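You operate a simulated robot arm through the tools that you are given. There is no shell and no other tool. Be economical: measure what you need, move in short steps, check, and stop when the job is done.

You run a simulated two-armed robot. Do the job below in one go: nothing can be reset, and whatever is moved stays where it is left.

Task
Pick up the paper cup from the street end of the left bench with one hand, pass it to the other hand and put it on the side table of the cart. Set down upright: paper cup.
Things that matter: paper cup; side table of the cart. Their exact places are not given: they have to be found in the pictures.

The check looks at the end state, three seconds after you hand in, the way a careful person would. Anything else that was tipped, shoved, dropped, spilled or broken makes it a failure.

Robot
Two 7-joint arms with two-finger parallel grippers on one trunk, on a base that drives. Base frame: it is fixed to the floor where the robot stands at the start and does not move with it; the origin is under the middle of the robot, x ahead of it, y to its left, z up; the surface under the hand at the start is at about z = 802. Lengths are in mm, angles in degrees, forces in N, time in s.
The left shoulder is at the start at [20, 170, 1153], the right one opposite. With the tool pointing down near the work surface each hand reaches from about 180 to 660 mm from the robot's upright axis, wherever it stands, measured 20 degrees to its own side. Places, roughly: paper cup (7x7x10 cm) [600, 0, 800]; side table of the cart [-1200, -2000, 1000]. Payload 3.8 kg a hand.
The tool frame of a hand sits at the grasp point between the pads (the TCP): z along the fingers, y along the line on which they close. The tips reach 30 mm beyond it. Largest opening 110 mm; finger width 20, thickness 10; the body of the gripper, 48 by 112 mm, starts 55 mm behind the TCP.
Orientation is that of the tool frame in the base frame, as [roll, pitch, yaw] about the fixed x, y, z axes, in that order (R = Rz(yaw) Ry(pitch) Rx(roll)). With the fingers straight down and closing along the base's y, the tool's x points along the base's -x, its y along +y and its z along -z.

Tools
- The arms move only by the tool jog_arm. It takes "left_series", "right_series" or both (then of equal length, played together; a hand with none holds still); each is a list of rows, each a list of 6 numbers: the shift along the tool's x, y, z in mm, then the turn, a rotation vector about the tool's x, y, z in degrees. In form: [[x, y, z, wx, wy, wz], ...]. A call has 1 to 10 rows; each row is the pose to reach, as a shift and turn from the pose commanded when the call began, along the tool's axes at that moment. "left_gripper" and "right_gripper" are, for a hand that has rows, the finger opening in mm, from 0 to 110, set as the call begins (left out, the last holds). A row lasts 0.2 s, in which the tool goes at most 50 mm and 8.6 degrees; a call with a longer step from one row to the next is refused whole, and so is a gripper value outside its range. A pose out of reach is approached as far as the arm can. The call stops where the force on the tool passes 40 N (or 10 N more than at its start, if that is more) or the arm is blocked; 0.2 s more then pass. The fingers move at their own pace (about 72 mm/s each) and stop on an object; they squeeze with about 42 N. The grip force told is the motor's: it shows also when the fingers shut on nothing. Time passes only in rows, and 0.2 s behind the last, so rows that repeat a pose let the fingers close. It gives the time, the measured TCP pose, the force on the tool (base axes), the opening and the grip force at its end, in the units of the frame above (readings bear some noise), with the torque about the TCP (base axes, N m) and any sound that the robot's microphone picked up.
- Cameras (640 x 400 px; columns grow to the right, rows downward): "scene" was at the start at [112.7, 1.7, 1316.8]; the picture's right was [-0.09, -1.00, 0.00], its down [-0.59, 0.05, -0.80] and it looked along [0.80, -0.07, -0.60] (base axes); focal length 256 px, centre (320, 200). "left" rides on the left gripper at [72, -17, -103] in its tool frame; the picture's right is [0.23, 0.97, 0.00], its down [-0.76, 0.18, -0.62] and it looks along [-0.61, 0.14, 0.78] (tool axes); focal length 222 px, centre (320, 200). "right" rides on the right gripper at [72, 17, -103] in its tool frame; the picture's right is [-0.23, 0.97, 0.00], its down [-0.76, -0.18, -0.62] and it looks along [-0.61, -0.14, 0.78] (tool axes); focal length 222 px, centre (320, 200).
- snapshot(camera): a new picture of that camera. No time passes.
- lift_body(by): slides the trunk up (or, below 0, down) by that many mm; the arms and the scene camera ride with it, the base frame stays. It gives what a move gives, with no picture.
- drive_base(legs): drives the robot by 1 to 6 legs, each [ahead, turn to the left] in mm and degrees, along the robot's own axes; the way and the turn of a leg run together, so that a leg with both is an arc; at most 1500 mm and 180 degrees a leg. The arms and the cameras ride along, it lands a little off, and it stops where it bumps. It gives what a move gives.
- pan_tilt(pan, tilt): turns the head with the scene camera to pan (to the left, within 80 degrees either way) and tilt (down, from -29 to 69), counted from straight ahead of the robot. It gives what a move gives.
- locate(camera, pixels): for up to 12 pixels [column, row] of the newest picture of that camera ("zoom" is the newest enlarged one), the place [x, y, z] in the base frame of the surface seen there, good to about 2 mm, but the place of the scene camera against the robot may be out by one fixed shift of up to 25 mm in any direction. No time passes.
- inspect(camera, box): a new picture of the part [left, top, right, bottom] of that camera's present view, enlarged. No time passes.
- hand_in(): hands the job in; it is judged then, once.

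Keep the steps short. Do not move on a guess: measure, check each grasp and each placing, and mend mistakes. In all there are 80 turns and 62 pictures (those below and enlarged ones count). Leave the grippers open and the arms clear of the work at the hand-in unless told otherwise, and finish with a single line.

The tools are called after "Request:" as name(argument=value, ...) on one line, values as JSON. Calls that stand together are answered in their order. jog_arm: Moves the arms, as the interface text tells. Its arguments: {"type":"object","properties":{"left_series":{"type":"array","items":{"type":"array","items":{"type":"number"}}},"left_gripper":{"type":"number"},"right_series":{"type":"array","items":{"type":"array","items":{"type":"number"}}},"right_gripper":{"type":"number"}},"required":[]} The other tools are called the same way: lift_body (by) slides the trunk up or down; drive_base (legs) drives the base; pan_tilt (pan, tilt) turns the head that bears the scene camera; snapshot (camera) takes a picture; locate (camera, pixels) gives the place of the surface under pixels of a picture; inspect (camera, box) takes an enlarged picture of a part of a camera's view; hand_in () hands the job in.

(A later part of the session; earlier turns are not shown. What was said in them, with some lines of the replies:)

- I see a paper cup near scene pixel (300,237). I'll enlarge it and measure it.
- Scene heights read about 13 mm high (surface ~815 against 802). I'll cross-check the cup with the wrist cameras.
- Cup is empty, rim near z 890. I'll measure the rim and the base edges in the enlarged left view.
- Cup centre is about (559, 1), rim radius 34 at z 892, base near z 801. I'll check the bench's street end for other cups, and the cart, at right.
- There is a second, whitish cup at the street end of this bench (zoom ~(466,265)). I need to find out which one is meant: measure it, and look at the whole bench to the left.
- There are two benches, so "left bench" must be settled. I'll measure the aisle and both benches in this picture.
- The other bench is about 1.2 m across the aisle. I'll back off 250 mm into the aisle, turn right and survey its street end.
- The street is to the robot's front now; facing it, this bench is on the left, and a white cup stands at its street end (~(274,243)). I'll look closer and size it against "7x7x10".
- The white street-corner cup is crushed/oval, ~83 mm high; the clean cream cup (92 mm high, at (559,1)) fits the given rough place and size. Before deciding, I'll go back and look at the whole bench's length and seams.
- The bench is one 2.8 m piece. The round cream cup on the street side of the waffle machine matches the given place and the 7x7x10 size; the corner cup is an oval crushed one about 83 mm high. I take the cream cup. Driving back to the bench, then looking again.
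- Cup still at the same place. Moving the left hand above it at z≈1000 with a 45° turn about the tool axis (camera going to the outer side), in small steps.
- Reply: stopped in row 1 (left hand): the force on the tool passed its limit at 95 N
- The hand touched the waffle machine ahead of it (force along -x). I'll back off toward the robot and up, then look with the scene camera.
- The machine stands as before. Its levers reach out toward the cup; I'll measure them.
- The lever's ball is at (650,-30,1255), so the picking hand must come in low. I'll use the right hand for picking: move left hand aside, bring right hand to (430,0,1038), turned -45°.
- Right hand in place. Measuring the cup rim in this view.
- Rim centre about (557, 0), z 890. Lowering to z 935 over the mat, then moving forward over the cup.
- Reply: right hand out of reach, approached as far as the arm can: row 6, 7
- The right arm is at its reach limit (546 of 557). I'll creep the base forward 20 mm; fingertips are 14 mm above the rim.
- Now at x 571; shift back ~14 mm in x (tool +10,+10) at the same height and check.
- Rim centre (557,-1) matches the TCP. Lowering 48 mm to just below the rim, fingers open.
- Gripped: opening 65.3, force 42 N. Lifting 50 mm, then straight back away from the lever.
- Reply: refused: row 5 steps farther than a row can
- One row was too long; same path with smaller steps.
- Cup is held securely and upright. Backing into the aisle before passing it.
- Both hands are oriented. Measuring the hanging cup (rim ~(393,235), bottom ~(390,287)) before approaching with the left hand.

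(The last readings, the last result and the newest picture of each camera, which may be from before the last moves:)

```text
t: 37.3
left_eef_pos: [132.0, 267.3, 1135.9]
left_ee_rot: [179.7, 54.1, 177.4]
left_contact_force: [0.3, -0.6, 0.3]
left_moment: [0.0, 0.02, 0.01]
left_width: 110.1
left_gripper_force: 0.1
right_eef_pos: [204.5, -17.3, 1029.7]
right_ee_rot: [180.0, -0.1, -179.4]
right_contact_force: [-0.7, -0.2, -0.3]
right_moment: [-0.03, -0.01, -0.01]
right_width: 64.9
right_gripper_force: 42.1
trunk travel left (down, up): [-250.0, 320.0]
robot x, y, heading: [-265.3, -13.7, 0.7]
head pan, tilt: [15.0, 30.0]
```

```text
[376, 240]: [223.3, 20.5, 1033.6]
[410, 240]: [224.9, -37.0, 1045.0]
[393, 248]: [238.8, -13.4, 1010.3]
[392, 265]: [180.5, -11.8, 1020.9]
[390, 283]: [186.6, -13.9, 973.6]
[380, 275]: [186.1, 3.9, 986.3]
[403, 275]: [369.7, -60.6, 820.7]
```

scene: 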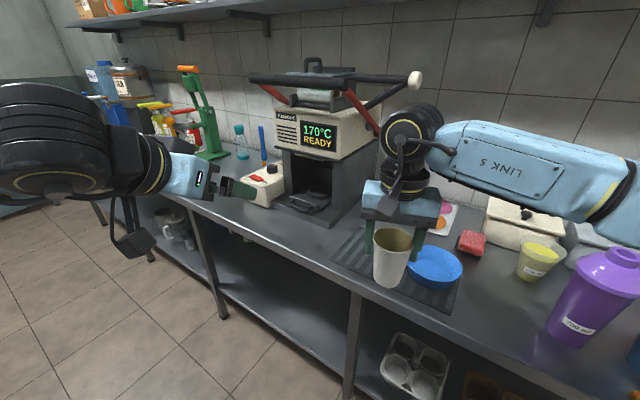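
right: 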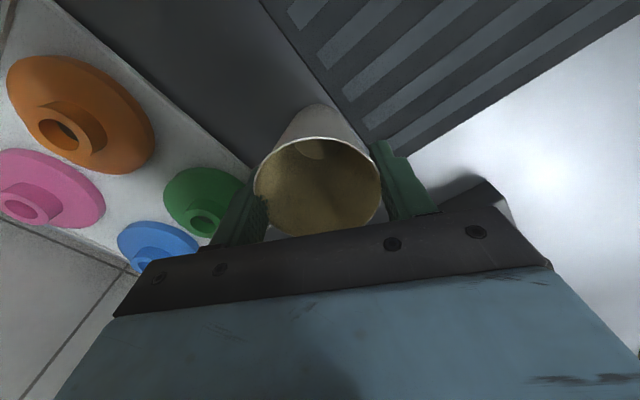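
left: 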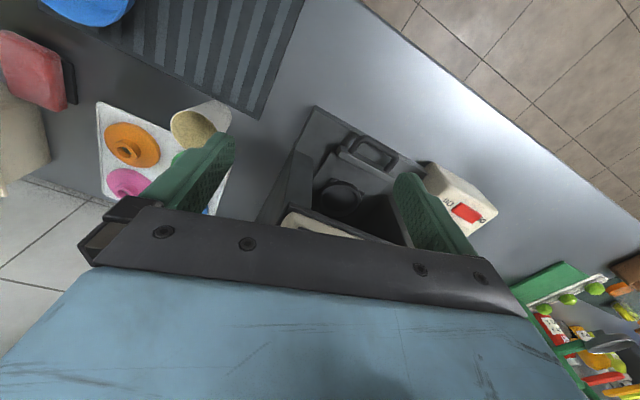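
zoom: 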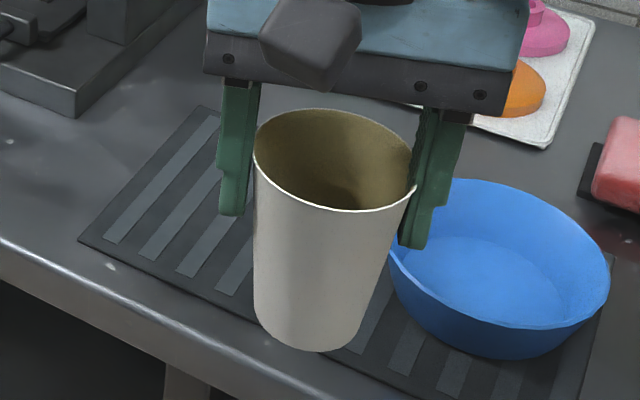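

Cup hangs plumb, base near z 944. Bringing the left hand to a pre-pose behind the cup (87,-17,1062), lowering first.

Request:
jog_arm(left_series=[[20, -40, 4, 0, 0, 0], [40, -80, 9, 0, 0, 0], [60, -120, 13, 0, 0, 0], [78.6, -160, 17.5, 0, 0, 0], [78.6, -200, 17.5, 0, 0, 0], [78.6, -243, 17.5, 0, 0, 0], [78.6, -286, 17.5, 0, 0, 0], [78.6, -286, 17.5, 0, 0, 0]], left_gripper=110)

Request:
snapshot(camera="left")

Request:
snapshot(camera="scene")

```text
t: 39.1
left_eef_pos: [86.0, -17.1, 1060.5]
left_ee_rot: [179.7, 53.8, 177.5]
left_contact_force: [-0.2, 0.2, -0.3]
left_moment: [-0.01, 0.02, 0.0]
left_width: 110.0
left_gripper_force: 0.1
left hand out of reach, approached as far as the arm can: row 1, 2, 3, 4, 5
right_eef_pos: [204.6, -15.8, 1028.7]
right_ee_rot: [-179.9, -0.1, -179.4]
right_contact_force: [0.1, -0.4, 0.0]
right_moment: [-0.02, 0.03, 0.01]
right_width: 64.6
right_gripper_force: 42.1
trunk travel left (down, up): [-250.0, 320.0]
robot x, y, heading: [-266.3, -15.6, 1.0]
head pan, tilt: [15.0, 30.0]
```

```text
29 pictures are left
```

left: 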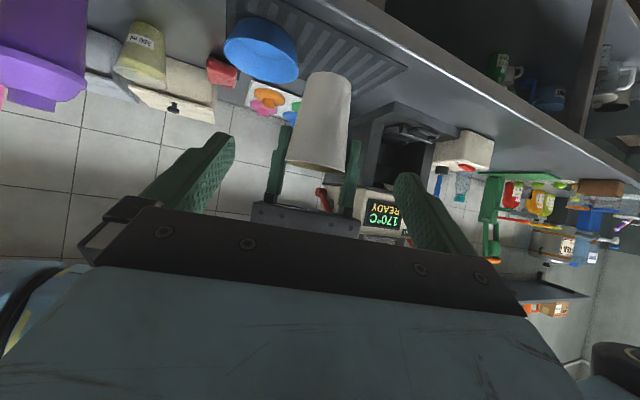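

```text
28 pictures are left
```

scene: 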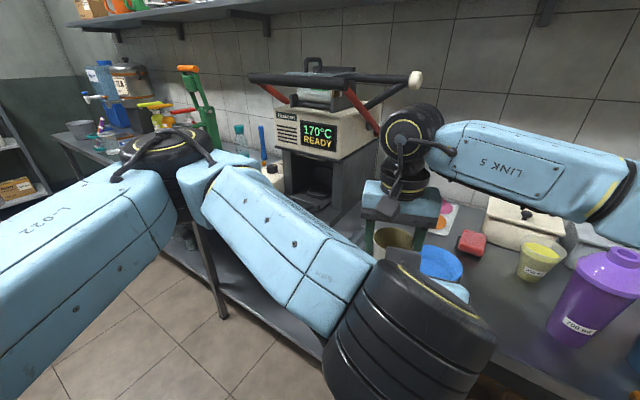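

Left hand is behind the cup, fingers straddling it. Measuring the cup in the left view.

Request:
locate(camera="left", pixels=[[330, 76], [312, 85], [345, 85], [327, 110], [320, 140], [315, 160], [293, 150], [343, 150], [278, 190], [352, 175]])

```text
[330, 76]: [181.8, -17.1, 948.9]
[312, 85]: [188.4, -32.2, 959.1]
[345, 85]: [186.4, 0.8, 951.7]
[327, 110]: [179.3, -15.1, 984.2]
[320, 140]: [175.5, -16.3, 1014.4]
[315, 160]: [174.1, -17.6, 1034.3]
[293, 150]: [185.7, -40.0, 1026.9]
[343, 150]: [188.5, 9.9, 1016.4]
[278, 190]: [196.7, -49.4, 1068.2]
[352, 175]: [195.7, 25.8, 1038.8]
```

Cup axis (206,-16), base z ~945. Advancing the left hand 130 mm along its fingers to straddle the lower half.

Request:
jog_arm(left_series=[[-1, 2, 35, 0, 0, 0], [-2, 4, 70, 0, 0, 0], [-3, 5.7, 100, 0, 0, 0], [-3, 5.7, 118, 0, 0, 0], [-3, 5.7, 130, 0, 0, 0], [-3, 5.7, 130, 0, 0, 0]])

Request:
snapshot(camera="left")

Request:
snapshot(camera="right")

```text
t: 40.5
left_eef_pos: [194.0, -15.6, 987.0]
left_ee_rot: [179.7, 53.8, 177.3]
left_contact_force: [-0.3, -0.4, -0.1]
left_moment: [0.01, 0.0, 0.01]
left_width: 110.1
left_gripper_force: 0.1
right_eef_pos: [205.5, -15.7, 1029.5]
right_ee_rot: [-179.9, -0.2, -179.4]
right_contact_force: [-0.2, -0.2, 0.0]
right_moment: [0.0, 0.0, -0.02]
right_width: 64.7
right_gripper_force: 42.2
trunk travel left (down, up): [-250.0, 320.0]
robot x, y, heading: [-267.2, -20.2, 1.1]
head pan, tilt: [15.0, 30.0]
```

```text
27 pictures are left
```

left: 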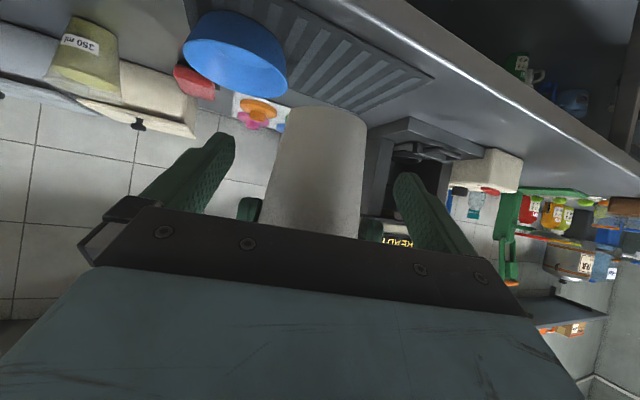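

```text
26 pictures are left
```

right: 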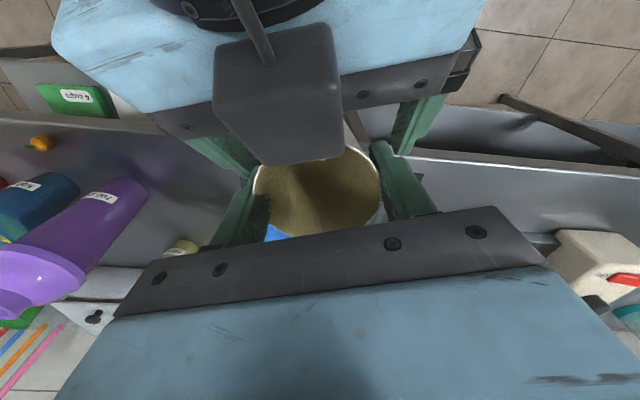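

No contact; left fingers straddle the lower cup. Closing the left gripper on it.

Request:
jog_arm(left_series=[[0, 0, 0, 0, 0, 0], [0, 0, 0, 0, 0, 0], [0, 0, 0, 0, 0, 0], [0, 0, 0, 0, 0, 0], [0, 0, 0, 0, 0, 0]], left_gripper=46)

Request:
snapshot(camera="left")

```text
t: 41.7
left_eef_pos: [192.8, -14.7, 986.0]
left_ee_rot: [179.7, 53.8, 177.3]
left_contact_force: [-2.6, -3.8, -7.9]
left_moment: [0.24, -0.02, 0.45]
left_width: 55.8
left_gripper_force: 42.4
right_eef_pos: [204.0, -14.9, 1030.1]
right_ee_rot: [179.8, 0.0, -179.3]
right_contact_force: [2.8, 4.3, 8.6]
right_moment: [-0.1, -0.04, -0.45]
right_width: 64.7
right_gripper_force: 42.1
trunk travel left (down, up): [-250.0, 320.0]
robot x, y, heading: [-263.5, -16.4, 1.0]
head pan, tilt: [15.0, 30.0]
```

```text
25 pictures are left
```

left: 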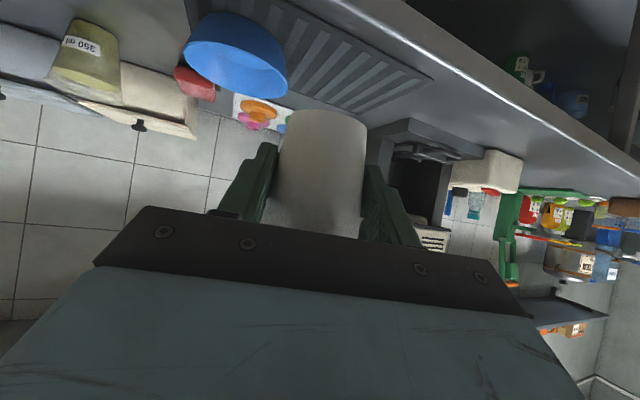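

Left holds at 55.8 mm, 42 N. Opening the right hand and watching the left grip.

Request:
jog_arm(right_series=[[0, 0, 0, 0, 0, 0], [0, 0, 0, 0, 0, 0], [0, 0, 0, 0, 0, 0]], right_gripper=105)

Request:
jog_arm(right_series=[[0, 0, -20, 0, 0, 0], [0, 0, -50, 0, 0, 0], [0, 0, -80, 0, 0, 0], [0, -30, -110, 0, 0, 0], [0, -70, -120, 0, 0, 0], [0, -110, -120, 0, 0, 0], [0, -150, -120, 0, 0, 0], [0, -190, -120, 0, 0, 0], [0, -230, -120, 0, 0, 0]])

Request:
snapshot(camera="left")

Request:
snapshot(camera="scene")

```text
t: 42.5
left_eef_pos: [193.4, -15.5, 986.9]
left_ee_rot: [179.8, 54.0, 177.3]
left_contact_force: [-0.3, -1.3, 0.5]
left_moment: [-0.01, 0.01, -0.01]
left_width: 55.5
left_gripper_force: 41.7
right_eef_pos: [204.9, -16.0, 1028.7]
right_ee_rot: [-179.9, -0.1, -179.3]
right_contact_force: [-0.9, 0.5, 0.1]
right_moment: [-0.02, 0.01, 0.02]
right_width: 105.0
right_gripper_force: 0.1
trunk travel left (down, up): [-250.0, 320.0]
robot x, y, heading: [-267.3, -14.5, 0.8]
head pan, tilt: [15.0, 30.0]
```

```text
t: 44.5
left_eef_pos: [194.0, -15.8, 987.4]
left_ee_rot: [179.7, 53.9, 177.3]
left_contact_force: [-0.3, 0.3, -1.0]
left_moment: [0.01, -0.01, -0.01]
left_width: 55.5
left_gripper_force: 42.1
right_eef_pos: [209.5, -247.0, 1148.3]
right_ee_rot: [180.0, -0.1, -179.3]
right_contact_force: [0.0, 0.0, 0.4]
right_moment: [0.02, 0.01, 0.03]
right_width: 104.8
right_gripper_force: 0.0
trunk travel left (down, up): [-250.0, 320.0]
robot x, y, heading: [-266.5, -15.1, 0.3]
head pan, tilt: [15.0, 30.0]
```

```text
24 pictures are left
```

left: 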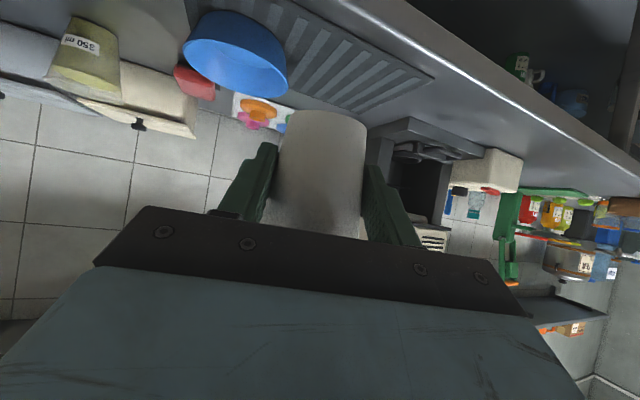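

```text
23 pictures are left
```

scene: 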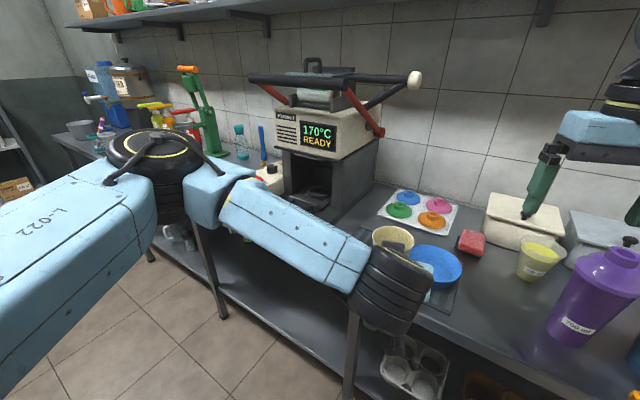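

The cup has passed to the left hand and hangs upright. Now turn toward the cart and survey.

Request:
drive_base(legs=[[0, -115]])

Request:
pan_tilt(pan=0, tilt=15)

Request:
snapshot(camera="scene")

```text
t: 49.7
left_eef_pos: [-461.9, -432.5, 988.1]
left_ee_rot: [179.7, 53.9, 62.2]
left_contact_force: [-1.0, -0.2, 0.2]
left_moment: [0.01, 0.02, 0.0]
left_width: 54.7
left_gripper_force: 42.4
right_eef_pos: [-675.5, -349.0, 1149.3]
right_ee_rot: [-180.0, -0.1, 65.5]
right_contact_force: [-0.1, -0.3, -1.4]
right_moment: [-0.03, 0.01, 0.01]
right_width: 105.1
right_gripper_force: 0.1
trunk travel left (down, up): [-250.0, 320.0]
robot x, y, heading: [-267.3, -18.2, -114.6]
head pan, tilt: [15.0, 30.0]
```

```text
t: 50.5
left_eef_pos: [-461.8, -432.9, 986.1]
left_ee_rot: [179.7, 53.9, 62.3]
left_contact_force: [0.0, 0.2, -0.6]
left_moment: [0.0, -0.05, 0.02]
left_width: 54.9
left_gripper_force: 41.8
right_eef_pos: [-676.3, -349.3, 1149.0]
right_ee_rot: [-180.0, -0.1, 65.5]
right_contact_force: [1.1, -0.2, -0.8]
right_moment: [0.01, -0.01, 0.02]
right_width: 105.0
right_gripper_force: 0.0
trunk travel left (down, up): [-250.0, 320.0]
robot x, y, heading: [-265.4, -16.3, -114.5]
head pan, tilt: [0.0, 15.0]
```

```text
22 pictures are left
```

scene: 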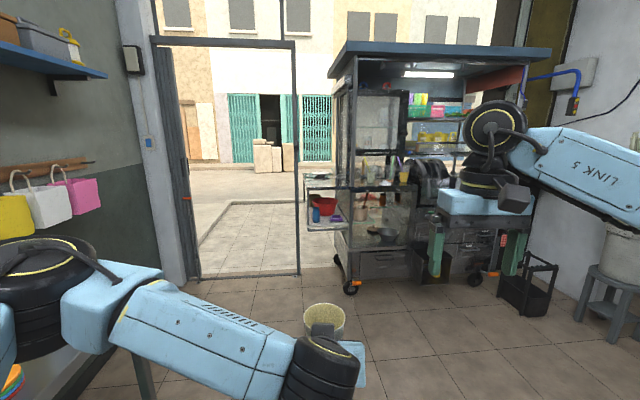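

The side table is on the cart's left flank, near (320,182). Enlarging and measuring.

Request:
inspect(camera="scene", box=[280, 140, 420, 260])

Request:
locate(camera="scene", pixels=[[298, 250], [350, 285], [308, 188], [322, 186], [335, 189], [308, 230], [340, 230], [297, 275], [200, 278], [345, 190], [320, 177], [400, 185]])

```text
3.33 times, centred on (350, 200) of scene
```

zoom: 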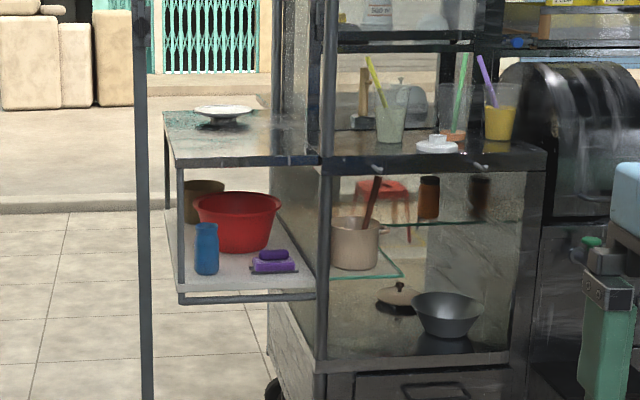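

```text
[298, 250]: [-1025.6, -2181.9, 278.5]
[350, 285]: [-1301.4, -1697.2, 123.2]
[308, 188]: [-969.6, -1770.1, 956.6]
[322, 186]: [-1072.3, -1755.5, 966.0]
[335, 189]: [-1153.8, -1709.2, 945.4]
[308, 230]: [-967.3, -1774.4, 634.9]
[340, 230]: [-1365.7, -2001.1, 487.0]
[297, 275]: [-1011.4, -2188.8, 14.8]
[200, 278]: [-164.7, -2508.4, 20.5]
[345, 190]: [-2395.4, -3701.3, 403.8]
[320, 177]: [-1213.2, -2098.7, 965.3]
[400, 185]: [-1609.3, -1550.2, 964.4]
```

Near edge of the table top runs from about (-962,-1772) to (-1154,-1709), z≈955 after the height correction, with a dish on its far part. I'll retract the right hand, raise the trunk 110 mm, and drive the first metre.

Request:
jog_arm(right_series=[[40, -12, 7, 0, 0, 0], [80, -24, 14, 0, 0, 0], [120, -36, 21, 0, 0, 0], [160, -48, 28, 0, 0, 0], [200, -60, 35, 0, 0, 0], [225, -70, 40, 0, 0, 0]])

Request:
lift_body(by=110)

Request:
drive_base(legs=[[0, -1.5], [950, 0], [0, 7]])

Request:
pan_tilt(pan=0, tilt=30)

Request:
snapshot(camera="scene")

```text
t: 51.9
left_eef_pos: [-462.2, -431.8, 986.8]
left_ee_rot: [179.7, 53.8, 62.2]
left_contact_force: [-0.5, 0.3, 0.7]
left_moment: [0.03, 0.01, 0.01]
left_width: 54.9
left_gripper_force: 42.4
right_eef_pos: [-645.7, -113.7, 1110.5]
right_ee_rot: [179.9, 0.0, 65.5]
right_contact_force: [0.3, 0.4, -0.9]
right_moment: [-0.01, 0.01, -0.01]
right_width: 104.8
right_gripper_force: 0.1
trunk travel left (down, up): [-250.0, 320.0]
robot x, y, heading: [-268.8, -15.4, -114.4]
head pan, tilt: [0.0, 15.0]
```

```text
t: 53.3
left_eef_pos: [-463.1, -431.7, 1096.8]
left_ee_rot: [179.7, 53.9, 62.2]
left_contact_force: [-0.2, 0.6, 0.3]
left_moment: [0.06, 0.02, 0.0]
left_width: 54.6
left_gripper_force: 42.2
right_eef_pos: [-644.5, -115.6, 1220.9]
right_ee_rot: [180.0, -0.1, 65.6]
right_contact_force: [-0.1, -0.1, 0.4]
right_moment: [-0.01, 0.02, 0.01]
right_width: 105.0
right_gripper_force: 0.0
trunk travel left (down, up): [-360.0, 210.0]
robot x, y, heading: [-267.5, -17.4, -114.3]
head pan, tilt: [0.0, 15.0]
```

```text
t: 59.2
left_eef_pos: [-825.5, -1314.8, 1096.7]
left_ee_rot: [179.8, 53.9, 68.7]
left_contact_force: [0.7, -0.5, 0.5]
left_moment: [0.0, -0.02, -0.02]
left_width: 54.1
left_gripper_force: 41.8
right_eef_pos: [-1042.5, -1019.7, 1220.3]
right_ee_rot: [180.0, 0.0, 71.8]
right_contact_force: [-0.4, -0.1, 0.4]
right_moment: [0.02, 0.02, -0.02]
right_width: 104.9
right_gripper_force: 0.0
trunk travel left (down, up): [-360.0, 210.0]
robot x, y, heading: [-679.6, -879.2, -108.1]
head pan, tilt: [0.0, 15.0]
```

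```text
t: 60.0
left_eef_pos: [-826.0, -1315.3, 1097.4]
left_ee_rot: [179.7, 53.9, 68.5]
left_contact_force: [0.4, 0.9, -0.3]
left_moment: [0.04, 0.0, -0.01]
left_width: 54.0
left_gripper_force: 42.3
right_eef_pos: [-1042.6, -1019.1, 1221.5]
right_ee_rot: [180.0, 0.0, 71.7]
right_contact_force: [-0.4, 0.3, -0.1]
right_moment: [-0.02, -0.03, 0.07]
right_width: 105.0
right_gripper_force: 0.0
trunk travel left (down, up): [-360.0, 210.0]
robot x, y, heading: [-674.9, -876.7, -108.1]
head pan, tilt: [0.0, 30.0]
```

```text
20 pictures are left
```

scene: 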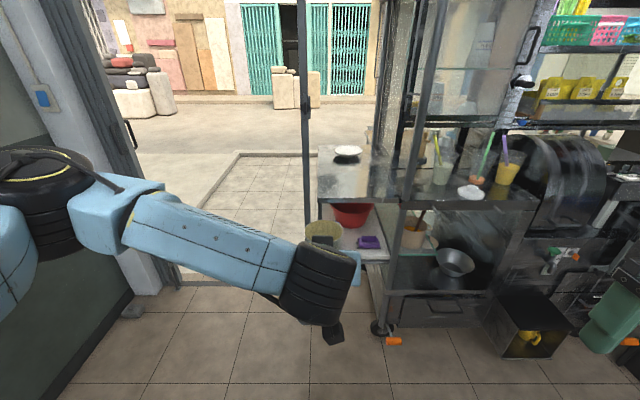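

Good view of the table top. Measuring its corners, the dish, and the cup in my hand. The grip width has crept from 55.8 to 54, so I'll check the cup too.

Request:
locate(camera="scene", pixels=[[320, 195], [345, 196], [380, 196], [320, 152], [358, 157], [336, 155], [347, 148], [340, 175], [385, 180], [324, 240], [311, 232], [340, 230]])

Request:
inspect(camera="scene", box=[270, 130, 430, 280])

Request:
snapshot(camera="left")

```text
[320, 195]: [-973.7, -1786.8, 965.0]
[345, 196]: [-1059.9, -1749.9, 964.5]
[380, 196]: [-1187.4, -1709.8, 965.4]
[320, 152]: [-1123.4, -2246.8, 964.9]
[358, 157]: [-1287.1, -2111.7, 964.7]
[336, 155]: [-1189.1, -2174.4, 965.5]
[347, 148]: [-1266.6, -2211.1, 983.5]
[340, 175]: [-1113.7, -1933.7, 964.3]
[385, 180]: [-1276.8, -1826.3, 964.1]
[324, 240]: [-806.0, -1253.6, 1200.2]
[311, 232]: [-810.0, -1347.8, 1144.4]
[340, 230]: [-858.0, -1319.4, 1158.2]
```

```text
2.67 times, centred on (350, 205) of scene
```

zoom: 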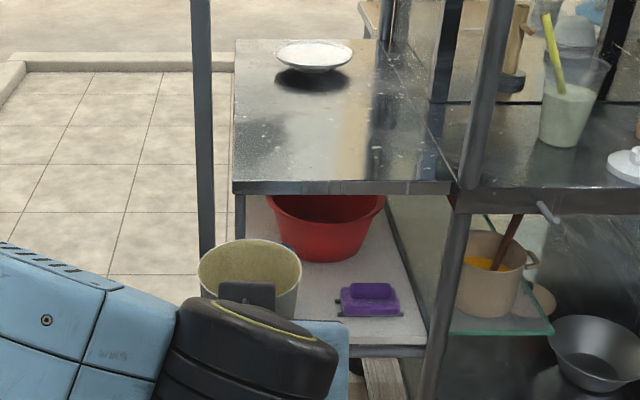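

```text
18 pictures are left
```

left: 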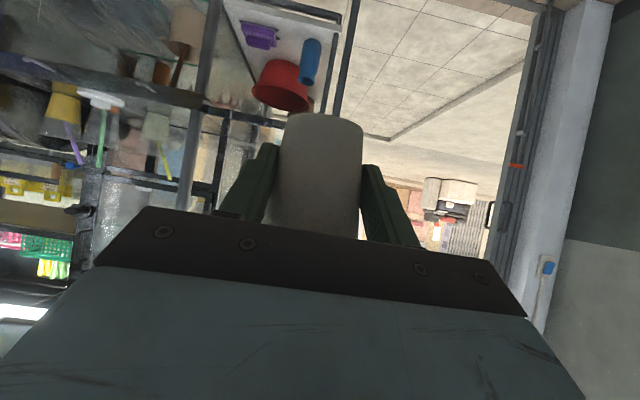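

Table top z ≈ 951 (true), clear near half; target cup spot about (-1093,-1847), 110 mm in from the near edge. I need 577 mm forward and 88 mm right; driving 540 of it.

Request:
drive_base(legs=[[0, -8.7], [545, 0], [0, 8.7]])

Request:
pan_tilt(pan=0, tilt=45)

Request:
snapshot(camera="scene")

```text
t: 64.4
left_eef_pos: [-1074.8, -1801.2, 1097.0]
left_ee_rot: [179.7, 53.9, 68.2]
left_contact_force: [-0.7, 0.4, 0.6]
left_moment: [0.03, -0.03, 0.0]
left_width: 54.1
left_gripper_force: 42.4
right_eef_pos: [-1290.7, -1504.3, 1221.0]
right_ee_rot: [-180.0, 0.1, 71.5]
right_contact_force: [0.4, 0.1, -0.3]
right_moment: [0.0, 0.02, 0.0]
right_width: 105.3
right_gripper_force: 0.0
trunk travel left (down, up): [-360.0, 210.0]
robot x, y, heading: [-920.7, -1365.5, -108.4]
head pan, tilt: [0.0, 30.0]
```

```text
t: 65.2
left_eef_pos: [-1075.7, -1800.8, 1097.4]
left_ee_rot: [179.6, 54.0, 68.3]
left_contact_force: [0.1, 1.2, -0.7]
left_moment: [0.0, -0.02, 0.01]
left_width: 53.8
left_gripper_force: 42.0
right_eef_pos: [-1289.9, -1504.2, 1221.6]
right_ee_rot: [179.9, 0.0, 71.4]
right_contact_force: [0.4, 0.1, 0.7]
right_moment: [0.0, 0.0, -0.01]
right_width: 105.1
right_gripper_force: 0.1
trunk travel left (down, up): [-360.0, 210.0]
robot x, y, heading: [-923.2, -1368.0, -108.4]
head pan, tilt: [0.0, 45.0]
```

```text
17 pictures are left
```

scene: 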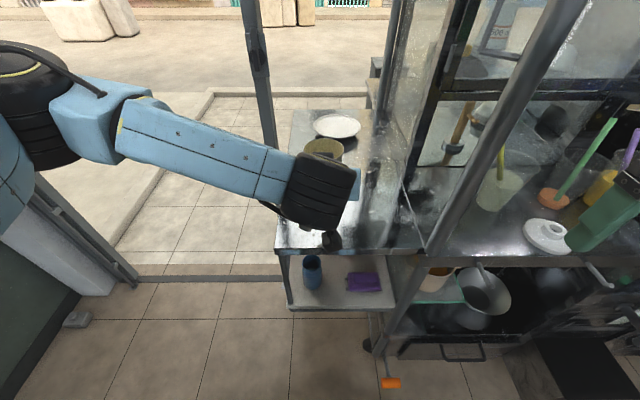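

Cup is over the table. Measuring cup against edge and dish.

Request:
locate(camera="scene", pixels=[[280, 246], [345, 246], [400, 244], [285, 180], [370, 190], [337, 138], [316, 128], [306, 152], [342, 152], [325, 143], [324, 158], [360, 215]])

Request:
inspect(camera="scene", box=[250, 90, 450, 290])

```text
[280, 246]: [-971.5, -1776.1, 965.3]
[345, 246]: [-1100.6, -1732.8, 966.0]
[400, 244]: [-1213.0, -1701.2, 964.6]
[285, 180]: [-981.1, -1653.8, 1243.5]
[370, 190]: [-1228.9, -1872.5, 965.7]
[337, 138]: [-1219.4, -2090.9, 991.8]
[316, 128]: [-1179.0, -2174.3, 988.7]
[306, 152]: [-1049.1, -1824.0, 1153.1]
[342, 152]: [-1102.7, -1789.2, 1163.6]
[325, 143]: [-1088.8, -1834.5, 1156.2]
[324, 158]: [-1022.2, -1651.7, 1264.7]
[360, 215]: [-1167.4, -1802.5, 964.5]
```

```text
2.00 times, centred on (350, 190) of scene
```

zoom: 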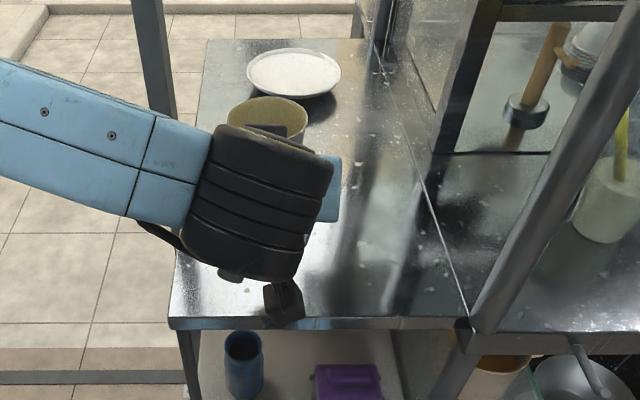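

Cup is 63 mm in from the edge and 89 mm from the left side. Moving 45 mm further in, then measuring the cup's base height with the left camera.

Request:
jog_arm(left_series=[[-9, 0, 12, 0, 0, 0], [-18, 0, 24, 0, 0, 0], [-26.5, 0, 36.4, 0, 0, 0], [-26.5, 0, 36.4, 0, 0, 0]])

Request:
snapshot(camera="left")

Request:
locate(camera="left", pixels=[[323, 118], [323, 122], [323, 130], [323, 150], [300, 125], [345, 125], [323, 180], [230, 100], [200, 60], [400, 100]])

```text
t: 66.2
left_eef_pos: [-1094.1, -1842.4, 1097.5]
left_ee_rot: [179.7, 53.9, 68.2]
left_contact_force: [0.0, -0.9, -0.1]
left_moment: [-0.01, 0.0, -0.02]
left_width: 53.8
left_gripper_force: 41.7
right_eef_pos: [-1290.2, -1503.5, 1220.7]
right_ee_rot: [179.9, 0.0, 71.5]
right_contact_force: [-0.8, -0.4, 0.9]
right_moment: [-0.01, 0.01, 0.01]
right_width: 104.9
right_gripper_force: 0.0
trunk travel left (down, up): [-360.0, 210.0]
robot x, y, heading: [-923.0, -1368.0, -108.2]
head pan, tilt: [0.0, 45.0]
```

```text
15 pictures are left
```

left: 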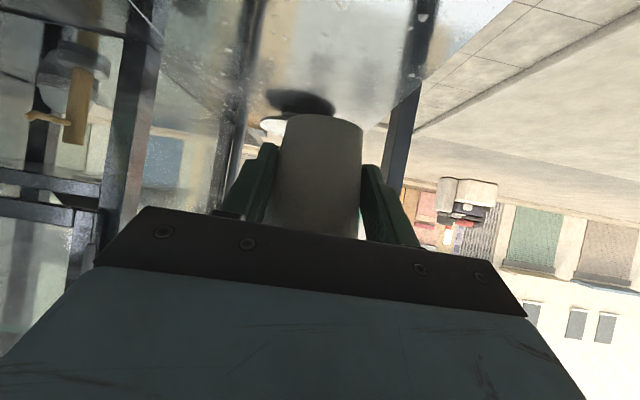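

```text
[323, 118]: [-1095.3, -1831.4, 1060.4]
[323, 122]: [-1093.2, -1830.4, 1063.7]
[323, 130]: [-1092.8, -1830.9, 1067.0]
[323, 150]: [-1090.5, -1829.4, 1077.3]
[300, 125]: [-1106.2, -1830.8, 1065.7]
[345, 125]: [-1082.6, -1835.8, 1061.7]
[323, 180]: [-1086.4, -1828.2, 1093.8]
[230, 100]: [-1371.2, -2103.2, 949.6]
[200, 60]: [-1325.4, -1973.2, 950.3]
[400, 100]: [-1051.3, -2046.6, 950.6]
```

Table top reads z 950, cup base about 1058, cup upright. Lowering the trunk 98 mm, then checking.

Request:
lift_body(by=-98)

Request:
snapshot(camera="left")

Request:
locate(camera="left", pixels=[[323, 119], [323, 123], [300, 122], [345, 125], [323, 100], [290, 100], [360, 105]])

```text
t: 67.5
left_eef_pos: [-1092.4, -1842.1, 1000.6]
left_ee_rot: [179.8, 53.9, 68.2]
left_contact_force: [0.5, 0.3, -0.2]
left_moment: [-0.03, -0.01, -0.01]
left_width: 54.1
left_gripper_force: 42.0
right_eef_pos: [-1289.8, -1504.4, 1123.5]
right_ee_rot: [180.0, 0.0, 71.5]
right_contact_force: [0.1, -0.2, -0.2]
right_moment: [0.03, -0.03, 0.0]
right_width: 105.0
right_gripper_force: 0.1
trunk travel left (down, up): [-262.0, 308.0]
robot x, y, heading: [-922.8, -1363.4, -108.3]
head pan, tilt: [0.0, 45.0]
```

```text
14 pictures are left
```

left: 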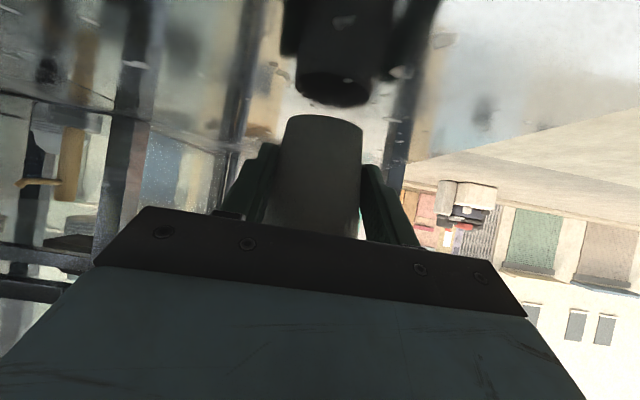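

```text
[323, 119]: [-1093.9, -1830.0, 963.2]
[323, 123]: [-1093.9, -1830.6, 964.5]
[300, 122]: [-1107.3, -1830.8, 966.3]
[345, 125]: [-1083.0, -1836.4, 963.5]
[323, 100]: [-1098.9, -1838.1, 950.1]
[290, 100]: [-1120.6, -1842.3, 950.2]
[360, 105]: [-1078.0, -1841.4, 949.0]
```

Mirror image of the cup shows a gap of ~11 mm. Lowering 9 mm, then 1 mm steps with the force read.

Request:
jog_arm(left_series=[[3.6, 0, 2.7, 0, 0, 0], [7.3, 0, 5.3, 0, 0, 0], [7.3, 0, 5.3, 0, 0, 0]])

Request:
inspect(camera="left", box=[250, 60, 410, 180])

```text
t: 68.3
left_eef_pos: [-1091.6, -1841.8, 990.5]
left_ee_rot: [179.7, 53.9, 68.2]
left_contact_force: [-0.3, 0.6, -0.4]
left_moment: [0.02, -0.04, 0.0]
left_width: 53.6
left_gripper_force: 42.1
right_eef_pos: [-1289.2, -1504.5, 1121.2]
right_ee_rot: [179.9, 0.1, 71.5]
right_contact_force: [0.1, 0.0, 0.1]
right_moment: [0.0, 0.02, 0.05]
right_width: 105.2
right_gripper_force: 0.0
trunk travel left (down, up): [-262.0, 308.0]
robot x, y, heading: [-923.8, -1367.0, -108.3]
head pan, tilt: [0.0, 45.0]
```

```text
3.33 times, centred on (330, 120) of left
```

zoom: 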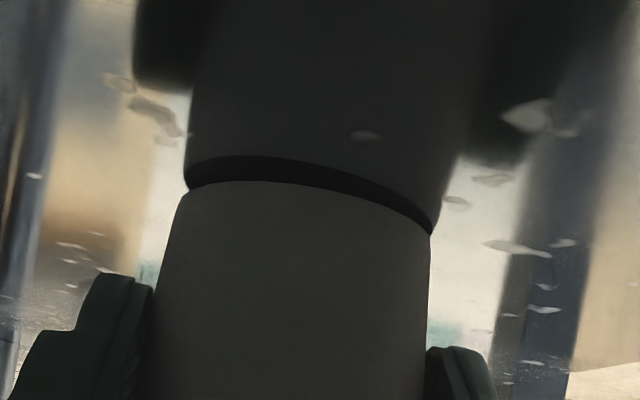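

A couple of millimetres remain (dark gap band). Stepping down 1 mm at a time.

Request:
jog_arm(left_series=[[0.8, 0, 0.6, 0, 0, 0], [1.6, 0, 1.2, 0, 0, 0], [1.6, 0, 1.2, 0, 0, 0]])

Request:
inspect(camera="left", box=[250, 60, 410, 180])

```text
t: 69.1
left_eef_pos: [-1093.1, -1841.3, 989.7]
left_ee_rot: [179.8, 54.0, 68.2]
left_contact_force: [-0.2, -2.0, 3.7]
left_moment: [-0.16, -0.02, -0.03]
left_width: 53.6
left_gripper_force: 41.9
right_eef_pos: [-1289.4, -1505.2, 1122.9]
right_ee_rot: [180.0, 0.0, 71.5]
right_contact_force: [0.4, -0.5, 0.2]
right_moment: [0.0, 0.02, 0.03]
right_width: 105.3
right_gripper_force: 0.0
trunk travel left (down, up): [-262.0, 308.0]
robot x, y, heading: [-922.2, -1363.9, -108.4]
head pan, tilt: [0.0, 45.0]
```

```text
3.33 times, centred on (330, 120) of left
```

zoom: 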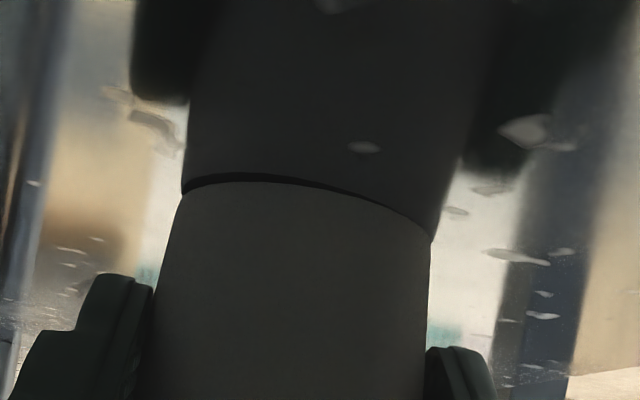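

Light contact now (3.7 N up), nearly no gap. One more mm, then release slowly.

Request:
jog_arm(left_series=[[0.8, 0, 0.6, 0, 0, 0], [0.8, 0, 0.6, 0, 0, 0]])

Request:
jog_arm(left_series=[[0, 0, 0, 0, 0, 0], [0, 0, 0, 0, 0, 0]], left_gripper=62)

Request:
inspect(camera="left", box=[230, 60, 430, 210])

```text
t: 69.7
left_eef_pos: [-1092.2, -1841.1, 989.5]
left_ee_rot: [179.7, 54.1, 68.2]
left_contact_force: [-0.1, -0.9, 11.6]
left_moment: [-0.28, -0.15, 0.02]
left_width: 53.7
left_gripper_force: 42.1
right_eef_pos: [-1290.2, -1505.1, 1122.6]
right_ee_rot: [-179.9, 0.0, 71.5]
right_contact_force: [0.3, -0.3, -0.2]
right_moment: [0.0, 0.03, 0.02]
right_width: 105.2
right_gripper_force: 0.0
trunk travel left (down, up): [-262.0, 308.0]
robot x, y, heading: [-923.6, -1365.2, -108.3]
head pan, tilt: [0.0, 45.0]
```

```text
t: 70.3
left_eef_pos: [-1092.3, -1840.8, 987.2]
left_ee_rot: [179.7, 53.9, 68.1]
left_contact_force: [-0.4, -0.1, 0.9]
left_moment: [-0.01, -0.06, -0.03]
left_width: 62.0
left_gripper_force: 0.0
right_eef_pos: [-1291.4, -1504.0, 1122.3]
right_ee_rot: [179.9, 0.1, 71.5]
right_contact_force: [-0.3, -0.5, 0.0]
right_moment: [0.0, 0.01, 0.03]
right_width: 104.8
right_gripper_force: 0.1
trunk travel left (down, up): [-262.0, 308.0]
robot x, y, heading: [-922.3, -1365.9, -108.6]
head pan, tilt: [0.0, 45.0]
```

```text
2.67 times, centred on (330, 135) of left
```

zoom: 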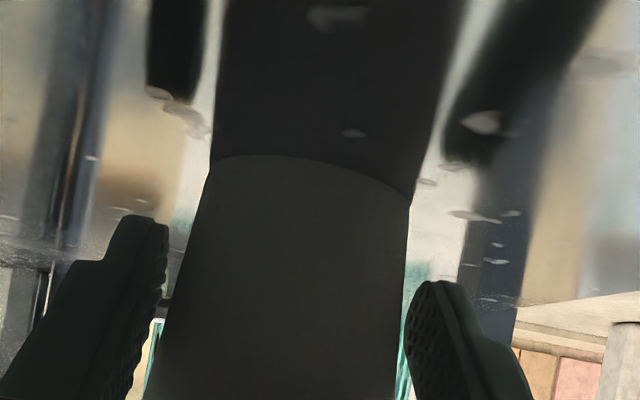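

The cup stands flush on the table and is free. Opening fully and withdrawing along the fingers.

Request:
jog_arm(left_series=[[0, 0, 0, 0, 0, 0], [0, 0, 0, 0, 0, 0], [0, 0, 0, 0, 0, 0], [0, 0, -25, 0, 0, 0], [0, 0, -60, 0, 0, 0], [0, 0, -100, 0, 0, 0], [0, 0, -140, 0, 0, 0], [0, 0, -175, 0, 0, 0]], left_gripper=110)

Request:
drive_base(legs=[[-250, 0]])

Request:
pan_tilt(pan=0, tilt=35)

Request:
snapshot(camera="scene")

Request:
inspect(camera="left", box=[200, 0, 460, 200])

```text
t: 72.1
left_eef_pos: [-1042.1, -1709.0, 1089.7]
left_ee_rot: [179.7, 53.9, 68.2]
left_contact_force: [0.4, -0.4, -0.4]
left_moment: [-0.01, -0.01, 0.01]
left_width: 110.3
left_gripper_force: 0.0
right_eef_pos: [-1291.0, -1503.1, 1122.4]
right_ee_rot: [-180.0, 0.0, 71.6]
right_contact_force: [0.6, 0.0, -0.1]
right_moment: [-0.02, -0.01, -0.03]
right_width: 105.1
right_gripper_force: 0.0
trunk travel left (down, up): [-262.0, 308.0]
robot x, y, heading: [-923.8, -1362.9, -108.4]
head pan, tilt: [0.0, 45.0]
```

```text
t: 74.0
left_eef_pos: [-962.3, -1469.2, 1090.2]
left_ee_rot: [179.8, 53.9, 68.1]
left_contact_force: [0.5, 0.2, -0.8]
left_moment: [0.03, -0.04, -0.02]
left_width: 109.8
left_gripper_force: 0.0
right_eef_pos: [-1209.4, -1262.2, 1122.5]
right_ee_rot: [179.9, 0.0, 71.4]
right_contact_force: [0.6, -0.1, 0.2]
right_moment: [-0.04, 0.0, 0.01]
right_width: 105.0
right_gripper_force: 0.1
trunk travel left (down, up): [-262.0, 308.0]
robot x, y, heading: [-843.3, -1126.2, -108.6]
head pan, tilt: [0.0, 45.0]
```

```text
t: 74.7
left_eef_pos: [-962.1, -1469.4, 1091.3]
left_ee_rot: [179.9, 54.0, 68.2]
left_contact_force: [0.1, 0.2, -0.7]
left_moment: [0.01, 0.01, 0.01]
left_width: 110.1
left_gripper_force: 0.1
right_eef_pos: [-1210.0, -1264.0, 1121.9]
right_ee_rot: [179.9, 0.1, 71.4]
right_contact_force: [0.9, 0.4, -0.2]
right_moment: [0.01, 0.01, -0.02]
right_width: 105.1
right_gripper_force: 0.1
trunk travel left (down, up): [-262.0, 308.0]
robot x, y, heading: [-843.6, -1123.4, -108.4]
head pan, tilt: [0.0, 35.0]
```

```text
10 pictures are left
```

scene: 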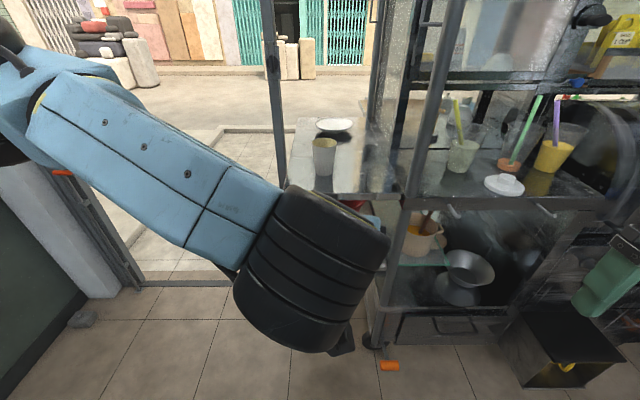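

```text
2.00 times, centred on (330, 100) of left
```

zoom: 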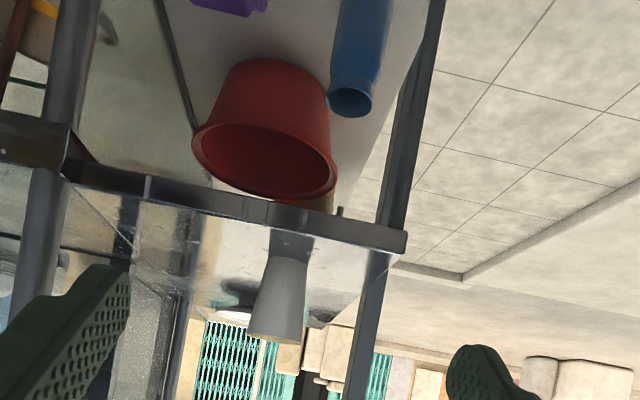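

The cup stands upright on the side table at (323,155), the dish and the items on the lower shelf are undisturbed, both grippers are open and both arms are clear. Handing in.

Request:
hand_in()

```text
The job is handed in.
```

I picked the cream paper cup off the left bench with the right hand, passed it to the left, and set it upright on the cart's side table; another cup, white and crushed, stood nearer the street, and I chose the cream one because it fits the given size and rough place, and early on the left hand bumped the waffle machine without visibly moving it.
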